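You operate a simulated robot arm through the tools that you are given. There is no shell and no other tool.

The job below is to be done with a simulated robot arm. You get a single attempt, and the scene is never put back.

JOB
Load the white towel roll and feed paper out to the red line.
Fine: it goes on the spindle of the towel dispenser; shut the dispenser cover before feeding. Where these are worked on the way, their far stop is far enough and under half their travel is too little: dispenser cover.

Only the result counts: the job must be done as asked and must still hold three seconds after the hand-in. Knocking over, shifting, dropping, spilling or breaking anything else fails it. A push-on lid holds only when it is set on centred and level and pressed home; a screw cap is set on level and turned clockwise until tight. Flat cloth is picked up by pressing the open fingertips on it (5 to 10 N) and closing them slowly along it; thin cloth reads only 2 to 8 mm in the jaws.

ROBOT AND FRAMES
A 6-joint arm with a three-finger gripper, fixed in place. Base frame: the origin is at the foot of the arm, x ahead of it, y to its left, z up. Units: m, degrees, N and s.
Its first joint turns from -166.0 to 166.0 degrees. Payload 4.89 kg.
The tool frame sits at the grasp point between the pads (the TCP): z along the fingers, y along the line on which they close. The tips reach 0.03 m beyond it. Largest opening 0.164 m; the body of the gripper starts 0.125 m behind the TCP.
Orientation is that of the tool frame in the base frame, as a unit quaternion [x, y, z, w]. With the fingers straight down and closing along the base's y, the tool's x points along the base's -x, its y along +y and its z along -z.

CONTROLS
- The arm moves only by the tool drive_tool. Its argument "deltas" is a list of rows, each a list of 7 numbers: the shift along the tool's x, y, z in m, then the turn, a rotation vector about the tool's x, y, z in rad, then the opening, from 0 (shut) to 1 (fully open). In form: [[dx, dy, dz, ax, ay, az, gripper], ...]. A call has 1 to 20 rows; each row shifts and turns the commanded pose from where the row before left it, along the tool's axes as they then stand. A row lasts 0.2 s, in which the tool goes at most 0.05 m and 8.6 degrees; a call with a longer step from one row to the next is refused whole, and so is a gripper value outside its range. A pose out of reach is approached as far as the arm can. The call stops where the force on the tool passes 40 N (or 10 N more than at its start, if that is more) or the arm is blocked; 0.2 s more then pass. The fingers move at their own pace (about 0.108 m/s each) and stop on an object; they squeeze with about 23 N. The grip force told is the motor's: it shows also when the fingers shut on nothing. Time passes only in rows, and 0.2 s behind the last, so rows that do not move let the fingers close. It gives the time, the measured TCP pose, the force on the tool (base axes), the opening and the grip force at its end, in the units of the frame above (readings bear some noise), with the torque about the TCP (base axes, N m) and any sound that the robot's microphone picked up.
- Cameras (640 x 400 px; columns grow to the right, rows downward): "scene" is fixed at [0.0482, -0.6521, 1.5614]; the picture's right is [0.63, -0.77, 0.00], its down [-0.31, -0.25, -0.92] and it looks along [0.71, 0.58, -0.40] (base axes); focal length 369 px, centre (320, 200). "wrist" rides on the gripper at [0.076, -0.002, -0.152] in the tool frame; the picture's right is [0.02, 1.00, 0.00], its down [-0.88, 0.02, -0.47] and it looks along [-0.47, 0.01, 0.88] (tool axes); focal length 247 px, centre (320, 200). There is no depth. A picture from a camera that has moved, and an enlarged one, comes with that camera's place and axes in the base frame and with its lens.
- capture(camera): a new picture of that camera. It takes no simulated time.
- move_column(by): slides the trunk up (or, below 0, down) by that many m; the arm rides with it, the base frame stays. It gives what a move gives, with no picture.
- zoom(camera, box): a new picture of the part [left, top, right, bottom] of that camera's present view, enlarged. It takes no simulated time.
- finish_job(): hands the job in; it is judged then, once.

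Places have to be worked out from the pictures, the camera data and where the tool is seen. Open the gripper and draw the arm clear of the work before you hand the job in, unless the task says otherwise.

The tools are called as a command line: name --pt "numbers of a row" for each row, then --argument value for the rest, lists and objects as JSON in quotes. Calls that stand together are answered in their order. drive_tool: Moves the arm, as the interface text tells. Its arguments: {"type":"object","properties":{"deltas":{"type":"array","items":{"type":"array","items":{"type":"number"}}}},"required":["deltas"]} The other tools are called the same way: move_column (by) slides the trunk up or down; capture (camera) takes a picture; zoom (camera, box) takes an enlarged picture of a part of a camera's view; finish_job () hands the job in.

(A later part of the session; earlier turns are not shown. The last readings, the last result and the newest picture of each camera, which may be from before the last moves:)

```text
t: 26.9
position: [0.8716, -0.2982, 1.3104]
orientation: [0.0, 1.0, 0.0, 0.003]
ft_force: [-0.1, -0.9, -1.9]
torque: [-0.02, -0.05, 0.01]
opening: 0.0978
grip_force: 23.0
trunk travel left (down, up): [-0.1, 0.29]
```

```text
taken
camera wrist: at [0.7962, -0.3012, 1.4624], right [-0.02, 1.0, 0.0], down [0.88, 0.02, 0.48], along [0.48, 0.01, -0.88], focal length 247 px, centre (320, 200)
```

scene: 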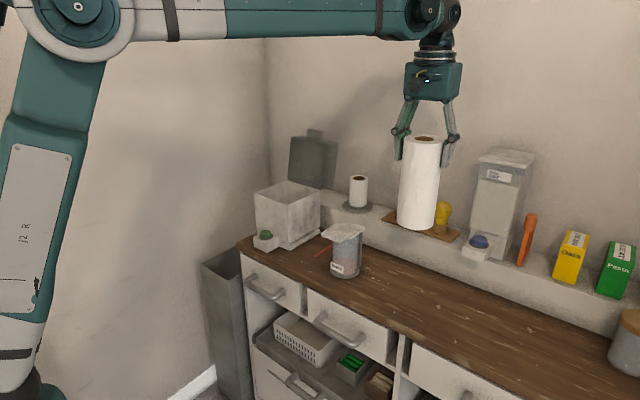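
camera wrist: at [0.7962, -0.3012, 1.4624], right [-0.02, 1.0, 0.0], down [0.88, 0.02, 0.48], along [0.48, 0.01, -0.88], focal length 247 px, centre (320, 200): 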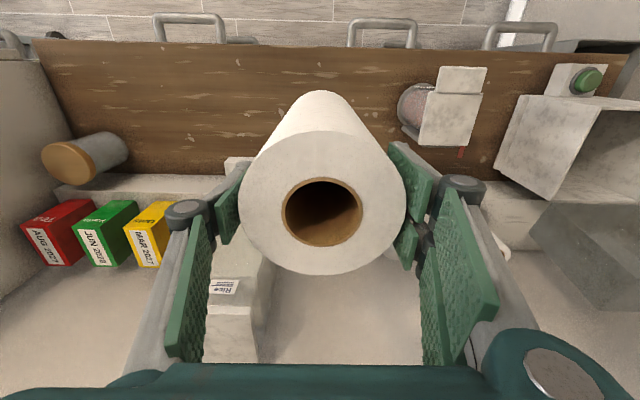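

The roll is held securely and hangs vertical, with its axis about 4 mm nearer the base than the TCP. I'll carry it at this height (its bottom at z≈1.11 clears the soap and the rim) to above the spindle at about (0.930, 0.219).

drive_tool --pt "-0.002 0.02 0 0 0 0 0.4" --pt "-0.0048 0.0398 0 0 0 0 0.4" --pt "-0.0048 0.0398 0 0 0 0 0.4" --pt "-0.0048 0.0398 0 0 0 0 0.4" --pt "-0.0048 0.0398 0 0 0 0 0.4" --pt "-0.0048 0.0398 0 0 0 0 0.4" --pt "-0.0048 0.0398 0 0 0 0 0.4" --pt "-0.0048 0.0398 0 0 0 0 0.4" --pt "-0.0048 0.0398 0 0 0 0 0.4" --pt "-0.0048 0.0398 0 0 0 0 0.4" --pt "-0.0048 0.0398 0 0 0 0 0.4" --pt "-0.0048 0.0398 0 0 0 0 0.4" --pt "-0.0048 0.0398 0 0 0 0 0.4" --pt "-0.0024 0.02 0 0 0 0 0.4" --pt "0 0 0 0 0 0 0.4" --pt "0 0 0 0 0 0 0.4"

capture --camera "scene"

capture --camera "wrist"

```text
t: 30.2
position: [0.9317, 0.2196, 1.311]
orientation: [0.0, 1.0, 0.0, 0.003]
ft_force: [-0.6, -0.4, -1.7]
torque: [-0.03, 0.02, -0.01]
opening: 0.0976
grip_force: 22.9
trunk travel left (down, up): [-0.1, 0.29]
```

```text
taken
```

scene: 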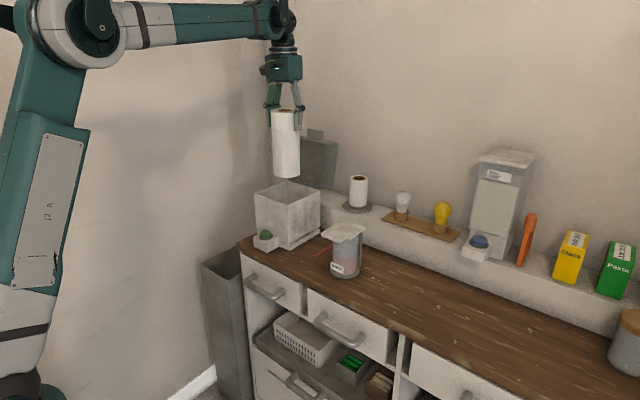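

```text
taken
camera wrist: at [0.8562, 0.2171, 1.463], right [-0.02, 1.0, 0.0], down [0.88, 0.02, 0.48], along [0.48, 0.01, -0.88], focal length 247 px, centre (320, 200)
```

wrist: 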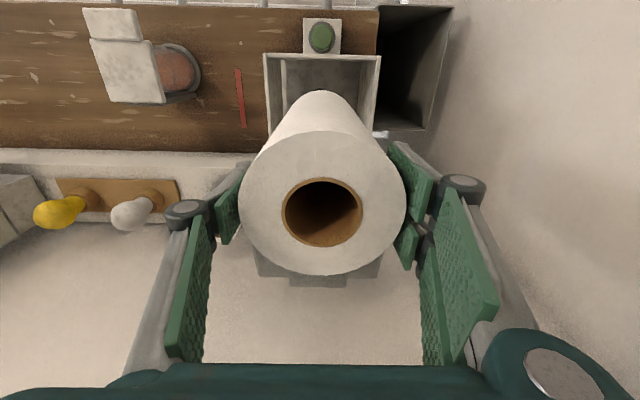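

Laterally the roll is centred over the box (box mid column 321.5, roll 322). I'll zoom in on both views to check alignment fore and aft.

zoom --camera "wrist" --box '[230, 0, 410, 150]'

zoom --camera "scene" --box '[230, 90, 350, 260]'

```text
2.67 times, centred on (320, 75) of wrist
camera zoom: at [0.8562, 0.2171, 1.463], right [-0.02, 1.0, 0.0], down [0.88, 0.02, 0.48], along [0.48, 0.01, -0.88], focal length 659 px, centre (320, 533)
```

zoom: 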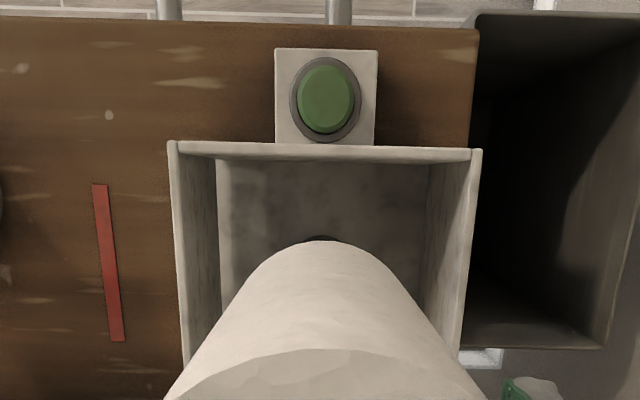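

```text
2.35 times, centred on (290, 175) of scene
camera zoom: at [0.0482, -0.6521, 1.5614], right [0.63, -0.77, 0.0], down [-0.31, -0.25, -0.92], along [0.71, 0.58, -0.4], focal length 867 px, centre (391, 259)
```

zoom: 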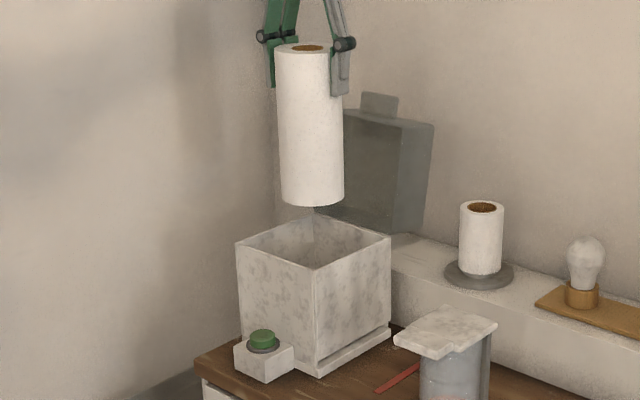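

The roll is aligned over the spindle within a couple of millimetres in both directions. I'll lower it 0.13 m into the box, stopping just above the spindle tip.

drive_tool --pt "-0.001 0 0.015 0 0 0 0.4" --pt "0 0 0.03 0 0 0 0.4" --pt "0 0 0.03 0 0 0 0.4" --pt "0 0 0.03 0 0 0 0.4" --pt "0 0 0.02 0 0 0 0.4" --pt "0 0 0 0 0 0 0.4"

capture --camera "wrist"

zoom --camera "scene" --box '[230, 90, 350, 260]'

```text
t: 31.6
position: [0.9347, 0.2195, 1.1819]
orientation: [0.0, 1.0, 0.0, 0.002]
ft_force: [0.9, -0.1, -2.7]
torque: [0.01, 0.0, 0.01]
opening: 0.0976
grip_force: 23.0
trunk travel left (down, up): [-0.1, 0.29]
```

```text
taken
camera wrist: at [0.8591, 0.2167, 1.3356], right [-0.02, 1.0, 0.0], down [0.88, 0.02, 0.48], along [0.48, 0.01, -0.88], focal length 247 px, centre (320, 200)
```

wrist: 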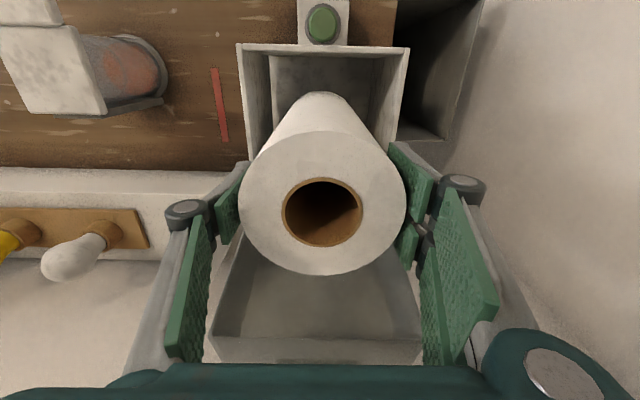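

```text
2.35 times, centred on (290, 175) of scene
camera zoom: at [0.0482, -0.6521, 1.5614], right [0.63, -0.77, 0.0], down [-0.31, -0.25, -0.92], along [0.71, 0.58, -0.4], focal length 867 px, centre (391, 259)
```

zoom: 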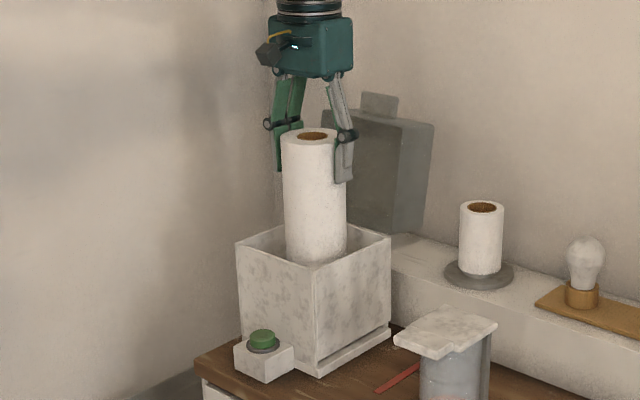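

The roll is inside the box, just above the spindle. I'll zoom into the core to see whether the spindle shows centred.

zoom --camera "wrist" --box '[270, 165, 370, 260]'

zoom --camera "wrist" --box '[230, 40, 420, 150]'

```text
4.21 times, centred on (320, 212) of wrist
camera zoom: at [0.8591, 0.2167, 1.3356], right [-0.02, 1.0, 0.0], down [0.88, 0.02, 0.48], along [0.48, 0.01, -0.88], focal length 1040 px, centre (320, 147)
```

zoom: 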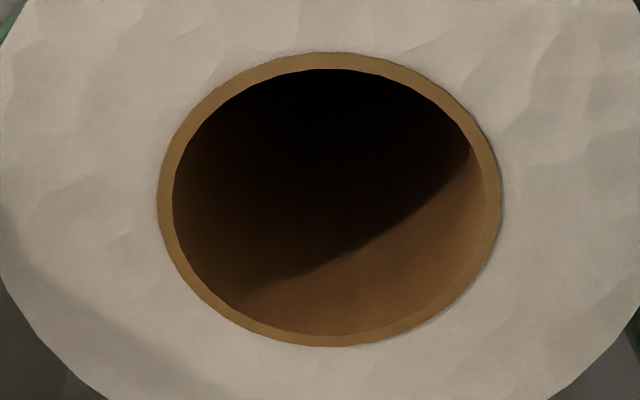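

```text
3.37 times, centred on (325, 95) of wrist
camera zoom: at [0.8591, 0.2167, 1.3356], right [-0.02, 1.0, 0.0], down [0.88, 0.02, 0.48], along [0.48, 0.01, -0.88], focal length 832 px, centre (303, 554)
```

zoom: 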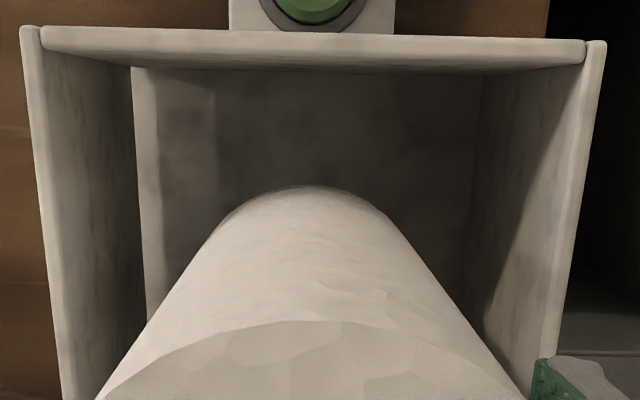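

The spindle isn't visible through the core, so I'll lower in small steps and watch the force for any sign that the roll is catching on the spindle tip.

drive_tool --pt "0.001 0 0.007 0 0 0 0.4" --pt "0.001 0 0.007 0 0 0 0.4" --pt "0 0 0.007 0 0 0 0.4" --pt "0 0 0.007 0 0 0 0.4" --pt "0 0 0.004 0 0 0 0.4"

```text
t: 32.9
position: [0.9344, 0.2182, 1.1528]
orientation: [0.0, 1.0, -0.001, 0.003]
ft_force: [-0.3, -0.7, -1.8]
torque: [0.0, -0.03, 0.01]
opening: 0.0979
grip_force: 22.8
trunk travel left (down, up): [-0.1, 0.29]
```

No contact force yet (only the roll's weight). I'll continue down another 3 cm.

drive_tool --pt "0 0.0005 0.006 0 0 0 0.4" --pt "0 0.0005 0.006 0 0 0 0.4" --pt "0 0 0.006 0 0 0 0.4" --pt "0 0 0.006 0 0 0 0.4" --pt "0 0 0.006 0 0 0 0.4"

```text
t: 34.0
position: [0.9339, 0.2192, 1.1211]
orientation: [0.001, 1.0, 0.0, 0.004]
ft_force: [-4.0, 0.4, -2.0]
torque: [0.05, 0.52, -0.04]
opening: 0.0976
grip_force: 22.3
trunk travel left (down, up): [-0.1, 0.29]
```

The core is on the spindle: a 4 N push toward -x at spindle height says the roll is slightly too far forward. I'll shift 2 mm back and keep lowering.

drive_tool --pt "0.002 0 0.0 0 0 0 0.4" --pt "0.001 0 0.005 0 0 0 0.4" --pt "0 0 0.005 0 0 0 0.4" --pt "0 0 0.004 0 0 0 0.4"

```text
t: 35.0
position: [0.9302, 0.2194, 1.1072]
orientation: [0.0, 1.0, 0.0, 0.002]
ft_force: [-0.7, 0.8, -0.8]
torque: [-0.01, 0.0, 0.01]
opening: 0.0975
grip_force: 23.1
trunk travel left (down, up): [-0.1, 0.29]
```

Side force is gone. I'll continue down in small steps until the roll bottoms out.

drive_tool --pt "0 0 0.004 0 0 0 0.4" --pt "0 0 0.004 0 0 0 0.4" --pt "0 0 0.003 0 0 0 0.4"

```text
t: 35.9
position: [0.9305, 0.2195, 1.0975]
orientation: [0.0, 1.0, 0.0, 0.002]
ft_force: [0.4, -0.1, -1.0]
torque: [-0.05, -0.01, -0.01]
opening: 0.0976
grip_force: 23.4
trunk travel left (down, up): [-0.1, 0.29]
```

drive_tool --pt "0 0 0.003 0 0 0 0.4" --pt "0 0 0.003 0 0 0 0.4" --pt "0 0 0.0 0 0 0 0.4"

zoom --camera "scene" --box '[230, 90, 350, 260]'

capture --camera "wrist"

```text
t: 36.6
position: [0.9299, 0.2185, 1.0909]
orientation: [0.0, 1.0, 0.0, 0.003]
ft_force: [0.3, -0.1, -1.6]
torque: [-0.03, 0.01, 0.0]
opening: 0.0976
grip_force: 23.1
trunk travel left (down, up): [-0.1, 0.29]
```

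```text
2.35 times, centred on (290, 175) of scene
camera zoom: at [0.0482, -0.6521, 1.5614], right [0.63, -0.77, 0.0], down [-0.31, -0.25, -0.92], along [0.71, 0.58, -0.4], focal length 867 px, centre (391, 259)
```

zoom: 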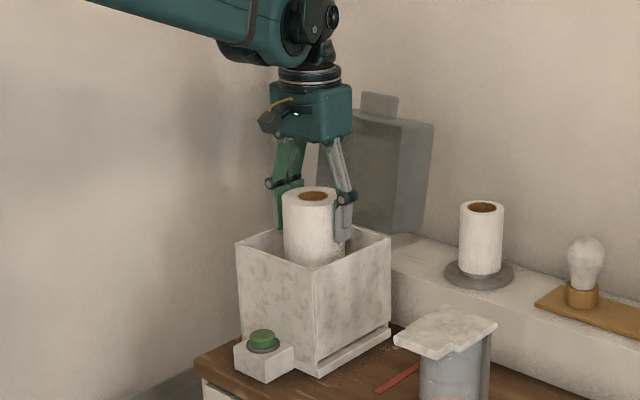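

```text
taken
camera wrist: at [0.8554, 0.217, 1.2437], right [-0.02, 1.0, 0.0], down [0.88, 0.02, 0.48], along [0.48, 0.01, -0.88], focal length 247 px, centre (320, 200)
```

wrist: 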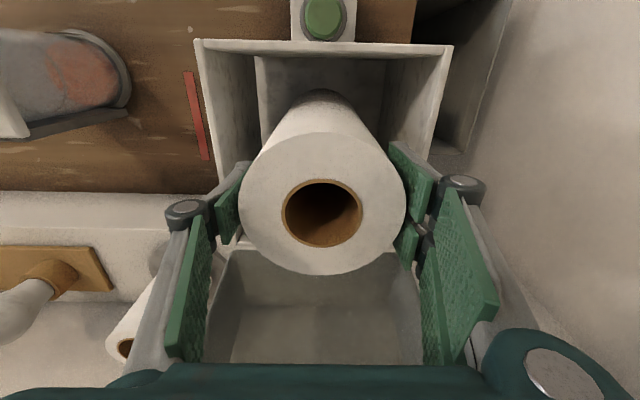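

Still no bottom contact, so I'll keep lowering in 3 mm steps.

drive_tool --pt "0 0.0005 0.003 0 0 0 0.4" --pt "0 0 0.003 0 0 0 0.4" --pt "0 0 0.003 0 0 0 0.4" --pt "0 0 0 0 0 0 0.4"

```text
t: 37.6
position: [0.9307, 0.2203, 1.0827]
orientation: [0.0, 1.0, 0.0, 0.003]
ft_force: [-3.0, 1.5, 17.7]
torque: [0.07, 0.2, -0.01]
opening: 0.0979
grip_force: 22.8
trunk travel left (down, up): [-0.1, 0.29]
```

The roll has bottomed out on the spindle base (17.7 N upward reaction, roll top at about z=1.116). I'll release by opening just enough, then draw straight up.

drive_tool --pt "0 0 -0.001 0 0 0 0.6" --pt "0 0 0 0 0 0 0.65" --pt "0 0 0 0 0 0 0.72" --pt "0 0 0 0 0 0 0.74" --pt "0 0 -0.01 0 0 0 0.74" --pt "0 0 -0.02 0 0 0 0.74" --pt "0 0 -0.03 0 0 0 0.76" --pt "0 0 -0.04 0 0 0 0.8" --pt "0 0 -0.04 0 0 0 1" --pt "0 0 -0.04 0 0 0 1" --pt "0 0 0 0 0 0 1"

capture --camera "wrist"

zoom --camera "scene" --box '[230, 90, 350, 260]'

```text
t: 40.0
position: [0.9299, 0.2209, 1.2642]
orientation: [0.0, 1.0, 0.001, 0.003]
ft_force: [-1.0, 0.0, -0.1]
torque: [0.04, -0.04, -0.02]
opening: 0.1639
grip_force: 0.0
trunk travel left (down, up): [-0.1, 0.29]
```

```text
taken
camera wrist: at [0.8538, 0.219, 1.417], right [-0.02, 1.0, 0.0], down [0.88, 0.02, 0.48], along [0.48, 0.01, -0.88], focal length 247 px, centre (320, 200)
```

wrist: 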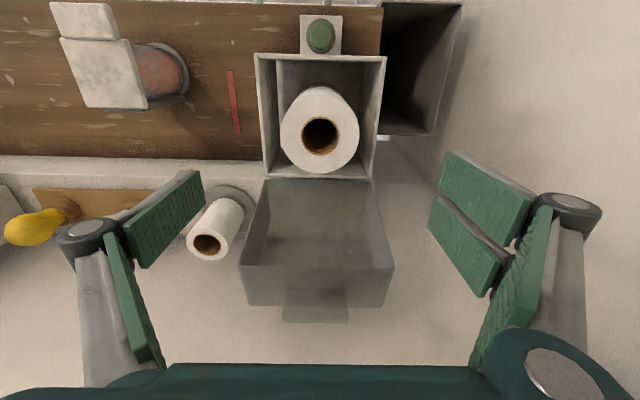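

```text
2.35 times, centred on (290, 175) of scene
camera zoom: at [0.0482, -0.6521, 1.5614], right [0.63, -0.77, 0.0], down [-0.31, -0.25, -0.92], along [0.71, 0.58, -0.4], focal length 867 px, centre (391, 259)
```

zoom: 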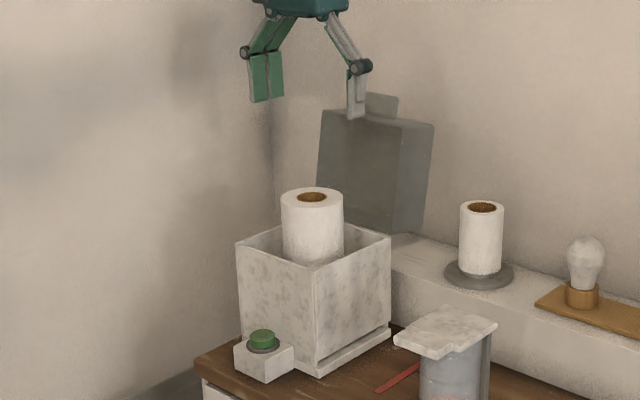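

The roll stands in the box on its own. I'll zoom in to check that it's upright and centred.

zoom --camera "wrist" --box '[240, 40, 400, 200]'

zoom --camera "scene" --box '[240, 160, 340, 250]'

```text
2.50 times, centred on (320, 120) of wrist
camera zoom: at [0.8538, 0.219, 1.417], right [-0.02, 1.0, 0.0], down [0.88, 0.02, 0.48], along [0.48, 0.01, -0.88], focal length 617 px, centre (320, 400)
```

zoom: 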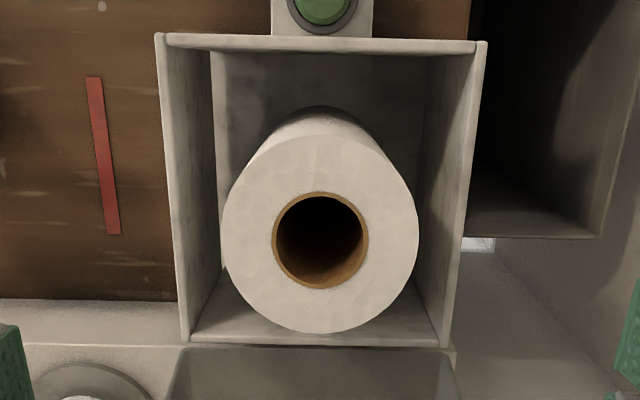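

```text
4.44 times, centred on (290, 205) of scene
camera zoom: at [0.0482, -0.6521, 1.5614], right [0.63, -0.77, 0.0], down [-0.31, -0.25, -0.92], along [0.71, 0.58, -0.4], focal length 1638 px, centre (453, 178)
```

zoom: 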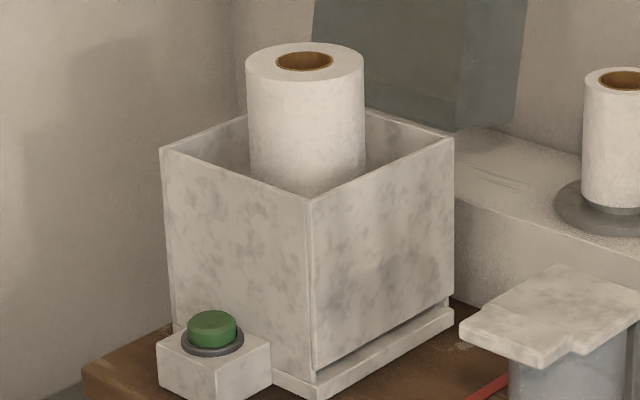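

The roll is upright and fully on the spindle. Next I need to close the cover by its tab, so I'll zoom in on the tab from both cameras to triangulate it.

zoom --camera "wrist" --box '[220, 160, 410, 340]'

zoom --camera "scene" --box '[270, 110, 350, 200]'

```text
2.22 times, centred on (315, 250) of wrist
camera zoom: at [0.8538, 0.219, 1.417], right [-0.02, 1.0, 0.0], down [0.88, 0.02, 0.48], along [0.48, 0.01, -0.88], focal length 549 px, centre (331, 89)
```

zoom: 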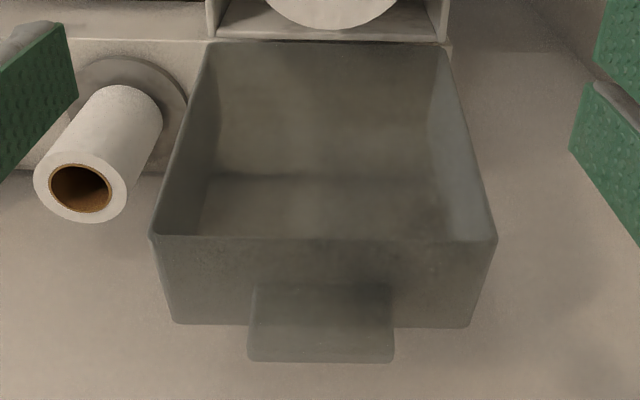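

```text
4.44 times, centred on (310, 155) of scene
camera zoom: at [0.0482, -0.6521, 1.5614], right [0.63, -0.77, 0.0], down [-0.31, -0.25, -0.92], along [0.71, 0.58, -0.4], focal length 1638 px, centre (364, 400)
```

zoom: 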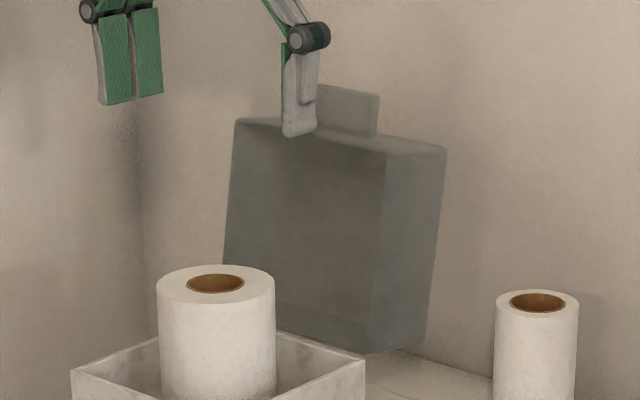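

The open cover's tab is at x≈1.075–1.095, y≈0.186–0.254, z≈1.218–1.25. I'll test the reach above it with the fingers open, straddling it from above at about 75° pitch.

drive_tool --pt "0 0 -0.035 0 0 0 1" --pt "0 0 -0.035 0 0 0 1" --pt "0 0 0 0 -0.13 0 1" --pt "0 0 0 0 -0.13 0 1" --pt "-0.0386 0 0.0104 0 0 0 1" --pt "-0.0386 0 0.0104 0 0 0 1" --pt "-0.0386 0 0.0104 0 0 0 1" --pt "-0.029 0 0.0078 0 0 0 1" --pt "0 0 0 0 0 0 1"

capture --camera "wrist"

zoom --camera "scene" --box '[230, 50, 370, 200]'

```text
t: 42.0
position: [1.0799, 0.2192, 1.3327]
orientation: [0.0, 0.991, 0.0, 0.133]
ft_force: [0.5, -0.2, 0.2]
torque: [0.0, 0.11, -0.02]
opening: 0.1637
grip_force: 0.1
trunk travel left (down, up): [-0.1, 0.29]
```

```text
taken
camera wrist: at [0.9669, 0.2174, 1.4613], right [-0.02, 1.0, -0.01], down [0.73, 0.02, 0.69], along [0.69, 0.01, -0.73], focal length 247 px, centre (320, 200)
```

wrist: 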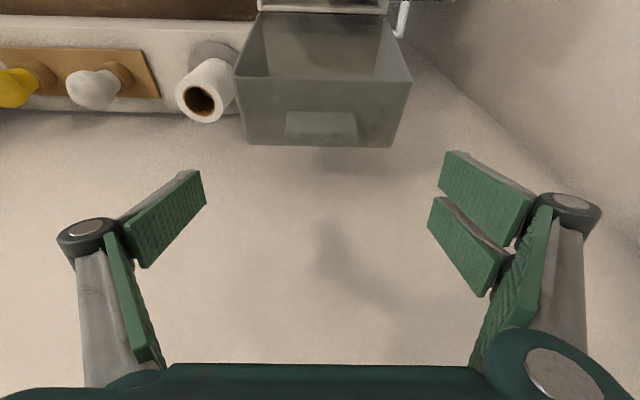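

```text
2.67 times, centred on (300, 125) of scene
camera zoom: at [0.0482, -0.6521, 1.5614], right [0.63, -0.77, 0.0], down [-0.31, -0.25, -0.92], along [0.71, 0.58, -0.4], focal length 983 px, centre (373, 400)
```

zoom: 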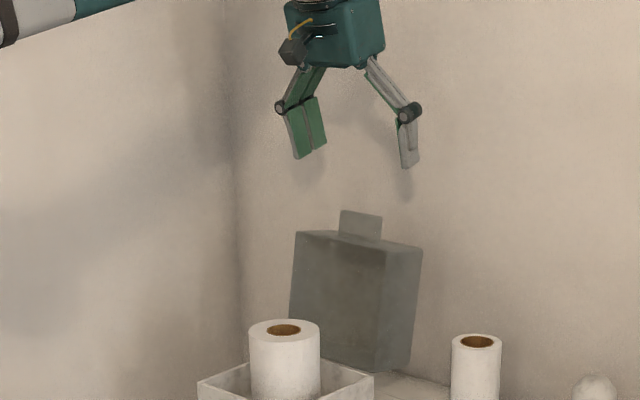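

Reach is fine: the TCP is at (1.080, 0.219, 1.333). I'll zoom in from here to fix the tab's position more precisely.

zoom --camera "wrist" --box '[220, 40, 430, 190]'

```text
2.67 times, centred on (325, 115) of wrist
camera zoom: at [0.9669, 0.2174, 1.4613], right [-0.02, 1.0, -0.01], down [0.73, 0.02, 0.69], along [0.69, 0.01, -0.73], focal length 659 px, centre (307, 427)
```

zoom: 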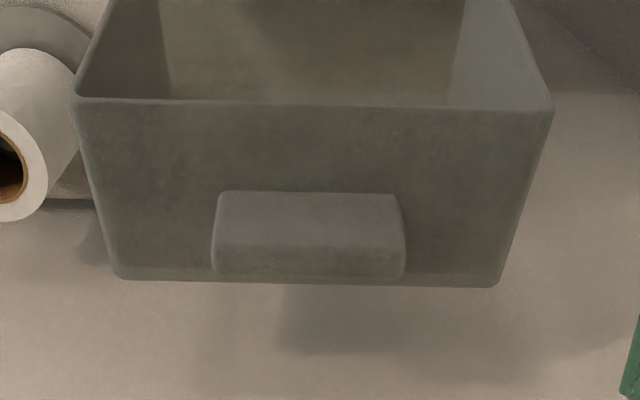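

The tab is now pinned down: root at (1.073, 1.220), tip at about (1.078–1.090, 1.254), y centre 0.219. I'll descend so the pads flank the tab with the tips just above the cover's edge face, then close on it.

drive_tool --pt "0.0053 0 0.0193 0 0 0 1" --pt "0.0053 0 0.0193 0 0 0 1" --pt "0.0045 0 0.0165 0 0 0 1" --pt "0.003 0 0.011 0 0 0 1" --pt "0.001 0 0.0035 0 0 0 1" --pt "0 0 0 0 0 0 0.7" --pt "0 0 0 0 0 0 0.55" --pt "0 0 0 0 0 0 0.4" --pt "0 0 0 0 0 0 0.3" --pt "0 0 0 0 0 0 0.3"

capture --camera "wrist"

zoom --camera "scene" --box '[230, 50, 370, 200]'

```text
t: 44.2
position: [1.0779, 0.2196, 1.261]
orientation: [-0.001, 0.991, 0.0, 0.133]
ft_force: [-0.1, 1.1, 0.2]
torque: [0.01, 0.02, 0.11]
opening: 0.0696
grip_force: 45.5
trunk travel left (down, up): [-0.1, 0.29]
```

```text
taken
camera wrist: at [0.9658, 0.2177, 1.3891], right [-0.02, 1.0, -0.01], down [0.73, 0.02, 0.69], along [0.69, 0.01, -0.73], focal length 247 px, centre (320, 200)
```

wrist: 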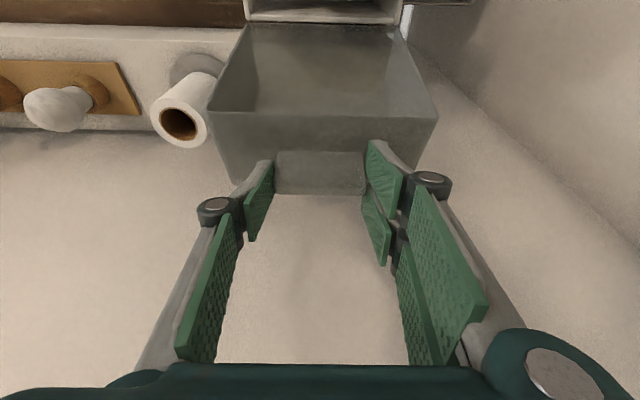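

```text
2.67 times, centred on (300, 125) of scene
camera zoom: at [0.0482, -0.6521, 1.5614], right [0.63, -0.77, 0.0], down [-0.31, -0.25, -0.92], along [0.71, 0.58, -0.4], focal length 983 px, centre (373, 400)
```

zoom: 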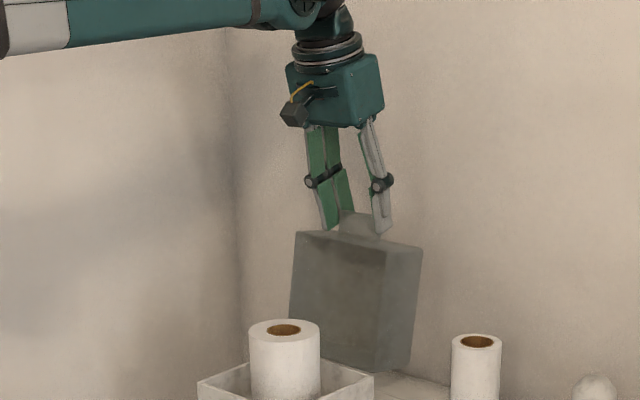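

The tab is firmly gripped (opening 0.070 m). I'll swing the cover forward along its hinge arc, pitching the tool with it, starting with the first 18°.

drive_tool --pt "0.0117 0 -0.0045 0 -0.055 0 0.3" --pt "0.0115 0 -0.0052 0 -0.055 0 0.3" --pt "0.0163 0 -0.0077 0 -0.0663 0 0.3" --pt "0.0158 0 -0.0088 0 -0.0663 0 0.3"

zoom --camera "scene" --box '[220, 50, 370, 250]'

```text
t: 45.2
position: [1.0175, 0.2195, 1.2676]
orientation: [-0.001, 0.968, 0.0, 0.251]
ft_force: [-1.0, -13.2, 22.4]
torque: [-0.3, 0.5, -0.31]
opening: 0.0699
grip_force: 45.4
trunk travel left (down, up): [-0.1, 0.29]
```

```text
2.00 times, centred on (295, 150) of scene
camera zoom: at [0.0482, -0.6521, 1.5614], right [0.63, -0.77, 0.0], down [-0.31, -0.25, -0.92], along [0.71, 0.58, -0.4], focal length 737 px, centre (370, 300)
```

zoom: 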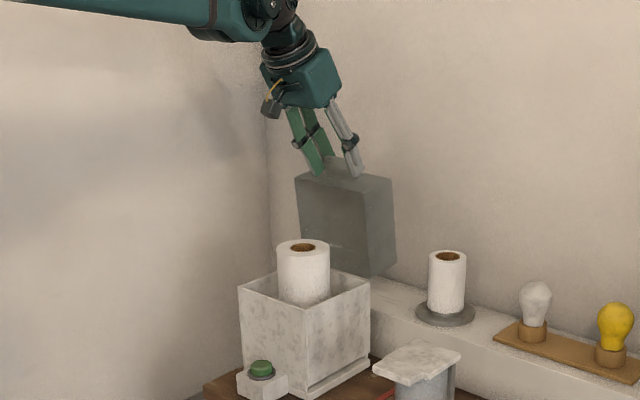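

The cover follows, but the tips press down on its edge with about 22 N. I'll ease 3 mm outward and continue with smaller steps.

drive_tool --pt "-0.0015 -0.001 -0.0026 0 0 0 0.3" --pt "0.0172 0 -0.0069 0 -0.0663 0 0.3" --pt "0.0167 0 -0.0081 0 -0.0663 0 0.3"

zoom --camera "scene" --box '[220, 50, 370, 250]'

```text
t: 46.0
position: [0.9806, 0.2193, 1.2662]
orientation: [-0.001, 0.949, 0.001, 0.315]
ft_force: [-4.7, -5.1, 14.7]
torque: [0.31, 0.79, 0.22]
opening: 0.0699
grip_force: 44.9
trunk travel left (down, up): [-0.1, 0.29]
```

```text
2.00 times, centred on (295, 150) of scene
camera zoom: at [0.0482, -0.6521, 1.5614], right [0.63, -0.77, 0.0], down [-0.31, -0.25, -0.92], along [0.71, 0.58, -0.4], focal length 737 px, centre (370, 300)
```

zoom: 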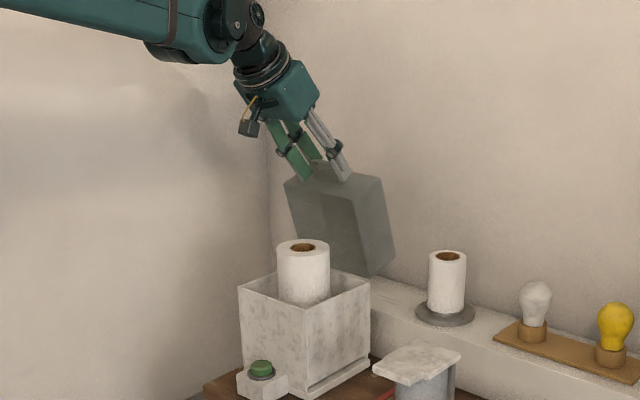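

The cover is at about 70° and moving with the gripper. I'll continue down to about 50°.

drive_tool --pt "0.0175 0 -0.0071 0 -0.0663 0 0.3" --pt "0.017 0 -0.0083 0 -0.0663 0 0.3" --pt "0.0172 0 -0.0063 0 -0.0663 0 0.3" --pt "0.0167 0 -0.0075 0 -0.0663 0 0.3"

zoom --camera "scene" --box '[220, 50, 370, 250]'

```text
t: 47.0
position: [0.9069, 0.2196, 1.2397]
orientation: [0.0, 0.899, 0.0, 0.438]
ft_force: [-9.3, 8.1, 8.7]
torque: [-0.04, 0.84, 0.97]
opening: 0.0696
grip_force: 45.2
trunk travel left (down, up): [-0.1, 0.29]
```

```text
2.00 times, centred on (295, 150) of scene
camera zoom: at [0.0482, -0.6521, 1.5614], right [0.63, -0.77, 0.0], down [-0.31, -0.25, -0.92], along [0.71, 0.58, -0.4], focal length 737 px, centre (370, 300)
```

zoom: 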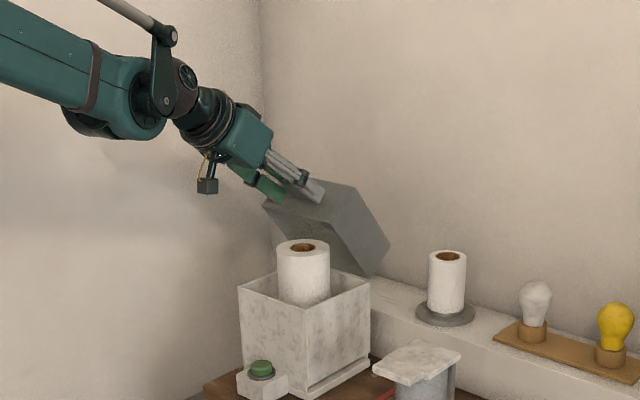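

Forces remain modest and the cover is near 50°. I'll continue to about 30°.

drive_tool --pt "0.0157 0 -0.0047 0 -0.0663 0 0.3" --pt "0.0154 0 -0.0058 0 -0.0663 0 0.3" --pt "0.0177 0 -0.005 0 -0.0663 0 0.3" --pt "0.0174 0 -0.0062 0 -0.0663 0 0.3"

zoom --camera "scene" --box '[220, 50, 370, 250]'

```text
t: 48.0
position: [0.8561, 0.2193, 1.1944]
orientation: [-0.001, 0.833, 0.0, 0.554]
ft_force: [-12.6, 25.1, 11.0]
torque: [0.26, -0.01, 1.83]
opening: 0.0698
grip_force: 44.9
trunk travel left (down, up): [-0.1, 0.29]
```

```text
2.00 times, centred on (295, 150) of scene
camera zoom: at [0.0482, -0.6521, 1.5614], right [0.63, -0.77, 0.0], down [-0.31, -0.25, -0.92], along [0.71, 0.58, -0.4], focal length 737 px, centre (370, 300)
```

zoom: 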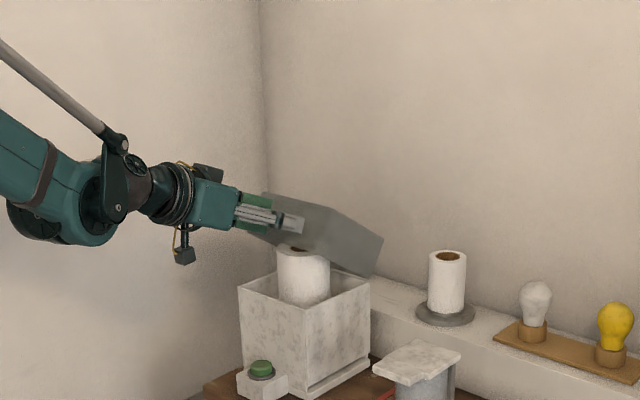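

A side load of 25 N has built up, so I'll let the tool shift about 1.5 mm in +y while continuing to about 20°, then recheck.

drive_tool --pt "0 0.0015 0 0 0 0 0.3" --pt "0.0181 0 -0.0055 0 -0.0663 0 0.3" --pt "0.0176 0 -0.0067 0 -0.0663 0 0.3"

```text
t: 48.9
position: [0.8332, 0.2196, 1.166]
orientation: [0.001, 0.795, -0.001, 0.607]
ft_force: [4.0, 2.0, 0.1]
torque: [-0.87, -0.58, -0.17]
opening: 0.0694
grip_force: 45.1
trunk travel left (down, up): [-0.1, 0.29]
```

The load is relieved. I'll continue to about 10° open.

drive_tool --pt "0.0186 0 -0.0042 0 -0.0663 0 0.3" --pt "0.0183 0 -0.0053 0 -0.0663 0 0.3"

zoom --camera "scene" --box '[220, 110, 370, 260]'

```text
t: 49.5
position: [0.8162, 0.2199, 1.1316]
orientation: [-0.001, 0.754, 0.0, 0.657]
ft_force: [12.3, -9.2, -3.3]
torque: [-0.24, -0.28, -0.69]
opening: 0.0697
grip_force: 45.0
trunk travel left (down, up): [-0.1, 0.29]
```

```text
2.67 times, centred on (295, 185) of scene
camera zoom: at [0.0482, -0.6521, 1.5614], right [0.63, -0.77, 0.0], down [-0.31, -0.25, -0.92], along [0.71, 0.58, -0.4], focal length 983 px, centre (387, 240)
```

zoom: 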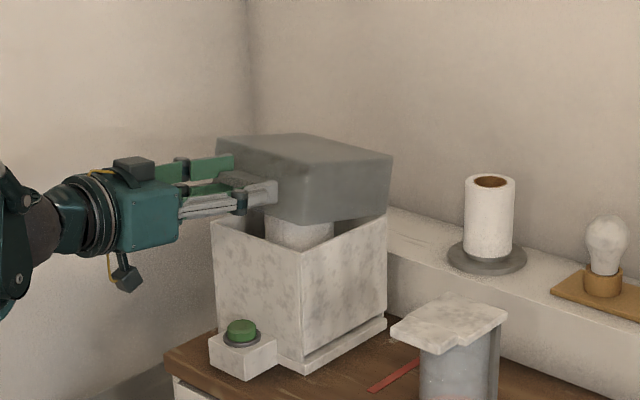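

About 10° remain. I'll lower the last part gently.

drive_tool --pt "0.0106 0 0.0001 0 -0.045 0 0.3" --pt "0.0105 0 -0.0003 0 -0.045 0 0.3" --pt "0.0085 0 -0.0006 0 -0.045 0 0.3"

zoom --camera "scene" --box '[220, 110, 370, 260]'

```text
t: 50.2
position: [0.8108, 0.2203, 1.1042]
orientation: [0.0, 0.706, 0.0, 0.708]
ft_force: [-30.8, -7.4, 4.8]
torque: [-0.48, 0.13, -0.09]
opening: 0.0699
grip_force: 44.9
trunk travel left (down, up): [-0.1, 0.29]
```

```text
2.67 times, centred on (295, 185) of scene
camera zoom: at [0.0482, -0.6521, 1.5614], right [0.63, -0.77, 0.0], down [-0.31, -0.25, -0.92], along [0.71, 0.58, -0.4], focal length 983 px, centre (387, 240)
```

zoom: 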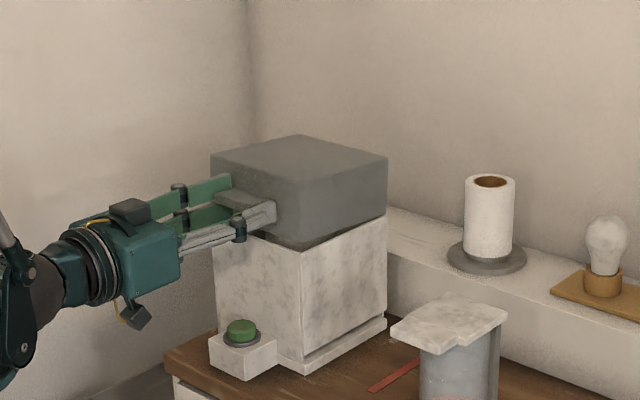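

The cover is nearly shut, though the tips press against its front face. I'll back off 3 mm and lower the last few millimetres.

drive_tool --pt "0.0 0 -0.003 0 0 0 0.3" --pt "0.004 0 0 0 0 0 0.3" --pt "0.004 0 0 0 0 0 0.3" --pt "0 0 0 0 0 0 0.3"

zoom --camera "scene" --box '[220, 110, 370, 260]'

```text
t: 51.2
position: [0.8106, 0.2199, 1.0949]
orientation: [0.0, 0.707, 0.0, 0.707]
ft_force: [-4.9, -5.9, 6.2]
torque: [-0.24, -1.03, -0.02]
opening: 0.0695
grip_force: 44.8
trunk travel left (down, up): [-0.1, 0.29]
```

```text
2.67 times, centred on (295, 185) of scene
camera zoom: at [0.0482, -0.6521, 1.5614], right [0.63, -0.77, 0.0], down [-0.31, -0.25, -0.92], along [0.71, 0.58, -0.4], focal length 983 px, centre (387, 240)
```

zoom: 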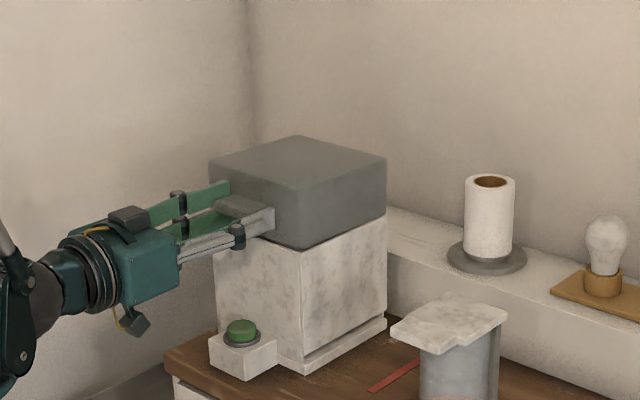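

The cover looks shut. I'll press 2 mm further to confirm it's at its stop, then open and back away.

drive_tool --pt "0.002 0 0 0 0 0 0.3" --pt "0.001 0 0 0 0 0 0.3"

zoom --camera "scene" --box '[240, 150, 340, 260]'

```text
t: 51.9
position: [0.8091, 0.2198, 1.0944]
orientation: [0.0, 0.706, 0.0, 0.708]
ft_force: [-18.7, -6.9, 8.2]
torque: [-0.29, -1.06, 0.03]
opening: 0.0693
grip_force: 44.9
trunk travel left (down, up): [-0.1, 0.29]
```

```text
3.64 times, centred on (290, 205) of scene
camera zoom: at [0.0482, -0.6521, 1.5614], right [0.63, -0.77, 0.0], down [-0.31, -0.25, -0.92], along [0.71, 0.58, -0.4], focal length 1340 px, centre (429, 182)
```

zoom: 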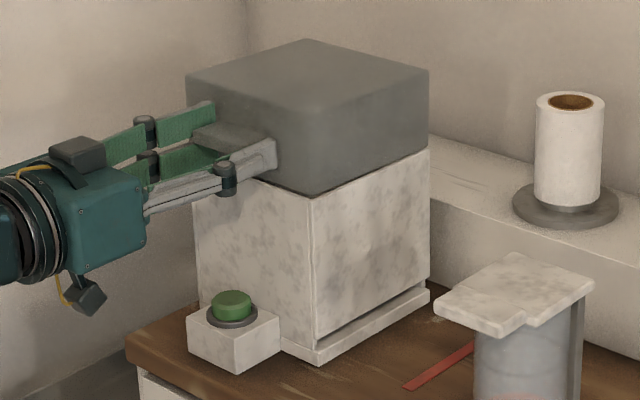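

The cover matches its original shut position. I'll open the fingers, back away, then bring the tool to point straight down.

drive_tool --pt "0 0 -0.001 0 0 0 0.5" --pt "0 0 0 0 0 0 0.55" --pt "0 0 -0.015 0 0 0 0.55" --pt "0 0 -0.025 0 0 0 0.55" --pt "-0.02 0 -0.02 0 0.07 0 0.3" --pt "-0.02 0 0 0 0.14 0 0" --pt "-0.02 0 0 0 0.14 0 0" --pt "-0.02 0 0 0 0.14 0 0" --pt "-0.02 0 0 0 0.14 0 0" --pt "0 0 0 0 0.14 0 0" --pt "0 0 0 0 0.14 0 0" --pt "0 0 0 0 0.14 0 0" --pt "0 0 0 0 0.14 0 0" --pt "0 0 0 0 0.14 0 0" --pt "0 0 0 0 0.14 0 0" --pt "0 0 0 0 0.1 0 0" --pt "0 0 0 0 0 0 0"

capture --camera "wrist"

capture --camera "scene"

```text
t: 55.5
position: [0.7705, 0.221, 1.1895]
orientation: [0.0, 1.0, 0.0, 0.0]
ft_force: [0.1, -0.1, -0.8]
torque: [-0.03, 0.06, 0.0]
opening: 0.0
grip_force: 23.5
trunk travel left (down, up): [-0.1, 0.29]
```

```text
taken
camera wrist: at [0.695, 0.2183, 1.3415], right [-0.02, 1.0, 0.0], down [0.88, 0.02, 0.47], along [0.47, 0.01, -0.88], focal length 247 px, centre (320, 200)
```

wrist: 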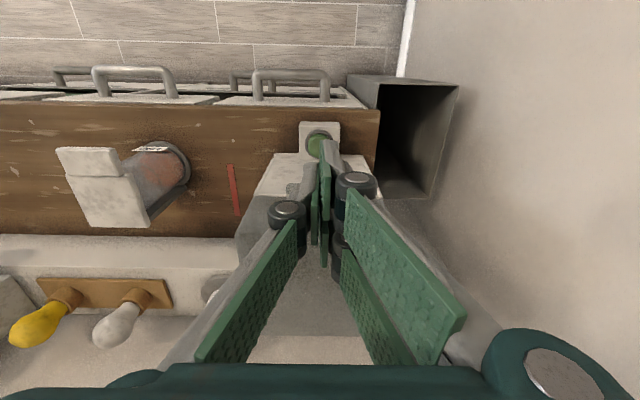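

```text
taken
```

scene: 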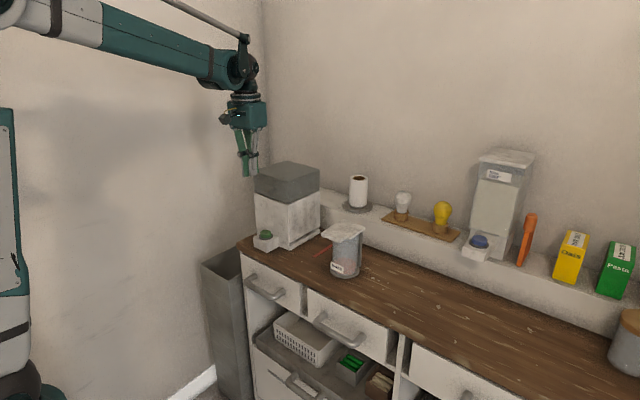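

zoom --camera "scene" --box '[240, 150, 340, 260]'

zoom --camera "wrist" --box '[210, 110, 400, 230]'

```text
3.64 times, centred on (290, 205) of scene
camera zoom: at [0.0482, -0.6521, 1.5614], right [0.63, -0.77, 0.0], down [-0.31, -0.25, -0.92], along [0.71, 0.58, -0.4], focal length 1340 px, centre (429, 182)
```

zoom: 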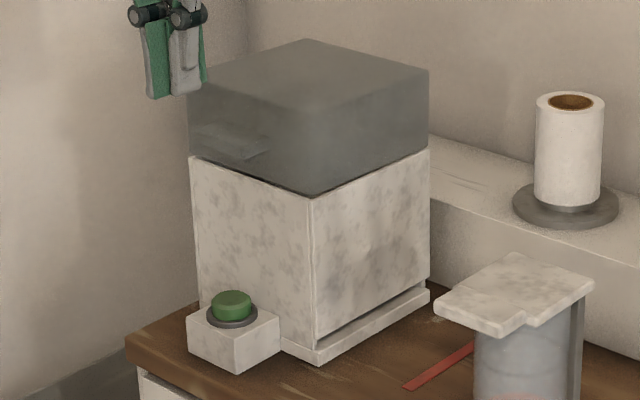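

```text
3.33 times, centred on (305, 170) of wrist
camera zoom: at [0.695, 0.2183, 1.3415], right [-0.02, 1.0, 0.0], down [0.88, 0.02, 0.47], along [0.47, 0.01, -0.88], focal length 823 px, centre (370, 300)
```

zoom: 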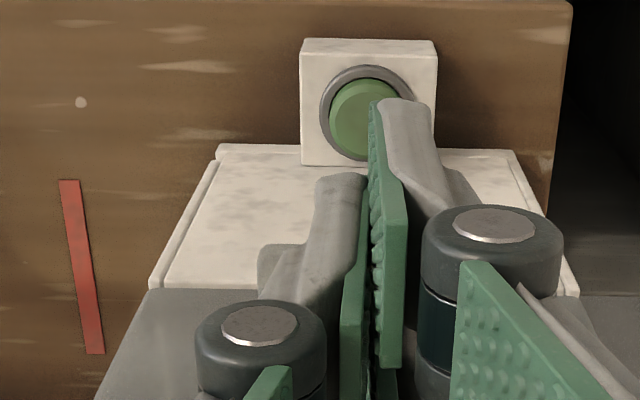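

The cover is shut. The green button's cap top is at about (0.811, 0.219, 0.932), directly below the tab, so I'll press it with the closed fingers pitched forward (about 30° below level) to clear the tab. First I'll reorient and descend in front of it.

drive_tool --pt "0.025 0 0 0 -0.131 0 0" --pt "0.0248 0 -0.003 0 -0.131 0 0" --pt "0 0 0 0 -0.131 0 0" --pt "0 0 0 0 -0.131 0 0" --pt "0 0 0 0 -0.131 0 0" --pt "0 0 0 0 -0.131 0 0" --pt "0 0 0 0 -0.131 0 0" --pt "0 0 0 0 -0.131 0 0" --pt "0.03 -0.001 0.0175 0 0 0 0" --pt "0.03 -0.001 0.0175 0 0 0 0" --pt "0.03 0 0.0175 0 0 0 0" --pt "0.03 0 0.0175 0 0 0 0" --pt "0 0 0 0 0 0 0"

capture --camera "wrist"

zoom --camera "scene" --box '[190, 140, 350, 280]'

```text
t: 58.2
position: [0.7224, 0.2164, 1.0479]
orientation: [0.0, 0.865, -0.001, 0.502]
ft_force: [-0.7, -0.8, -0.3]
torque: [-0.01, -0.02, -0.02]
opening: 0.0
grip_force: 22.7
trunk travel left (down, up): [-0.1, 0.29]
```

```text
taken
camera wrist: at [0.5539, 0.214, 1.0586], right [-0.01, 1.0, -0.02], down [0.03, 0.02, 1.0], along [1.0, 0.01, -0.03], focal length 247 px, centre (320, 200)
```

wrist: 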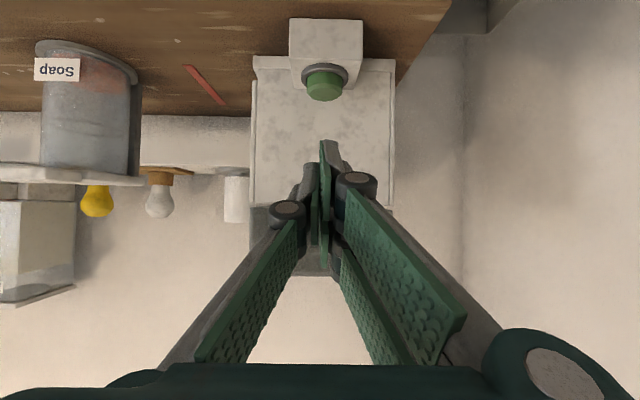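

```text
2.86 times, centred on (270, 210) of scene
camera zoom: at [0.0482, -0.6521, 1.5614], right [0.63, -0.77, 0.0], down [-0.31, -0.25, -0.92], along [0.71, 0.58, -0.4], focal length 1053 px, centre (463, 171)
```

zoom: 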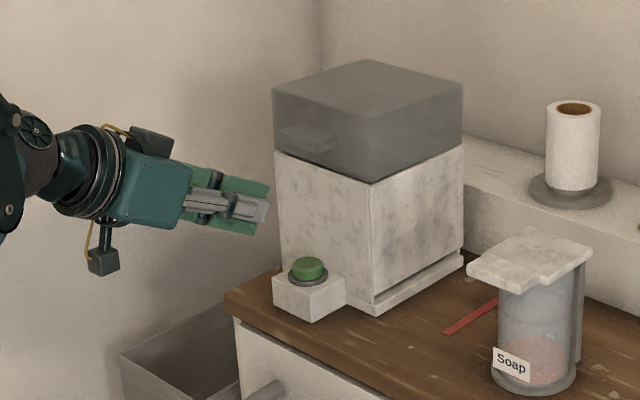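

The tool points at the button. The cap top looks to be at z≈0.939, y≈0.219. I'll advance along the tool axis to just above the cap.

drive_tool --pt "0.0008 0.001 0.0275 0 0 0 0" --pt "0.0008 0.001 0.0275 0 0 0 0" --pt "0.0008 0 0.0275 0 0 0 0" --pt "0 0 0 0 0 0 0"

zoom --camera "wrist" --box '[240, 0, 400, 200]'

zoom --camera "scene" --box '[220, 170, 350, 270]'

```text
t: 59.2
position: [0.7936, 0.2188, 1.0069]
orientation: [0.0, 0.865, 0.0, 0.501]
ft_force: [0.2, 0.5, 0.0]
torque: [-0.02, 0.0, -0.03]
opening: 0.0
grip_force: 23.0
trunk travel left (down, up): [-0.1, 0.29]
```

```text
2.00 times, centred on (320, 100) of wrist
camera zoom: at [0.6239, 0.2166, 1.0171], right [-0.01, 1.0, -0.02], down [0.03, 0.02, 1.0], along [1.0, 0.01, -0.03], focal length 494 px, centre (320, 400)
```

zoom: 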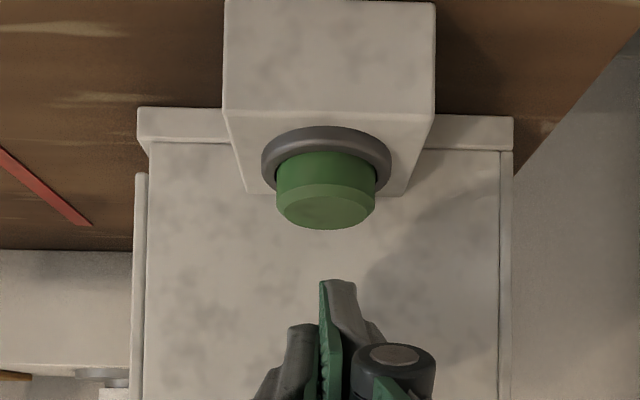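

```text
4.00 times, centred on (285, 220) of scene
camera zoom: at [0.0482, -0.6521, 1.5614], right [0.63, -0.77, 0.0], down [-0.31, -0.25, -0.92], along [0.71, 0.58, -0.4], focal length 1474 px, centre (460, 120)
```

zoom: 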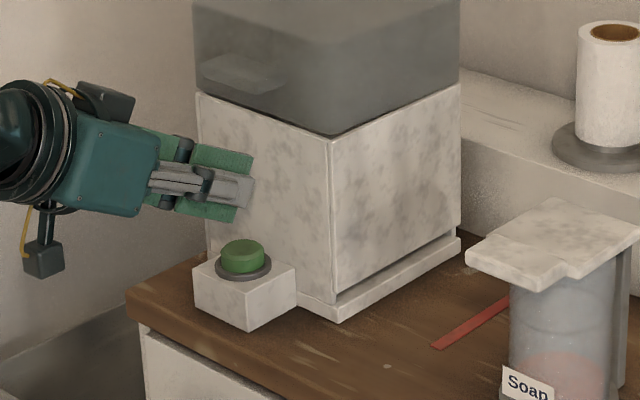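

The tip sits above the cap (top at z≈0.940). I'll lower 2 cm first, then press in small increments while watching the force and paper.

drive_tool --pt "0.0095 0 0.0055 0 0 0 0" --pt "0.0087 0 0.005 0 0 0 0" --pt "0 0 0 0 0 0 0"

zoom --camera "scene" --box '[220, 170, 350, 270]'

```text
t: 60.0
position: [0.7927, 0.2198, 0.9871]
orientation: [0.0, 0.865, 0.0, 0.501]
ft_force: [-0.3, -0.5, 0.5]
torque: [0.01, -0.01, 0.05]
opening: 0.0001
grip_force: 22.5
trunk travel left (down, up): [-0.1, 0.29]
```

```text
4.00 times, centred on (285, 220) of scene
camera zoom: at [0.0482, -0.6521, 1.5614], right [0.63, -0.77, 0.0], down [-0.31, -0.25, -0.92], along [0.71, 0.58, -0.4], focal length 1474 px, centre (460, 120)
```

zoom: 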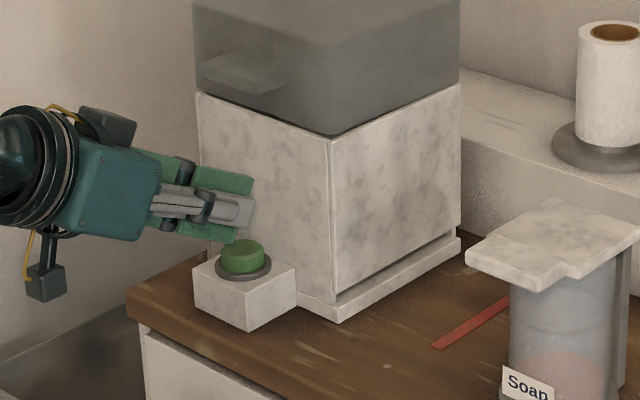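

The tip is nearly on the cap. I'll press down 6 mm in two small steps and check the force.

drive_tool --pt "0.0026 0 0.0015 0 0 0 0" --pt "0.0026 0 0.0015 0 0 0 0"

```text
t: 60.6
position: [0.7932, 0.2207, 0.9802]
orientation: [-0.001, 0.865, 0.0, 0.502]
ft_force: [-0.5, -0.1, 0.4]
torque: [0.03, 0.0, 0.01]
opening: 0.0002
grip_force: 22.6
trunk travel left (down, up): [-0.1, 0.29]
```

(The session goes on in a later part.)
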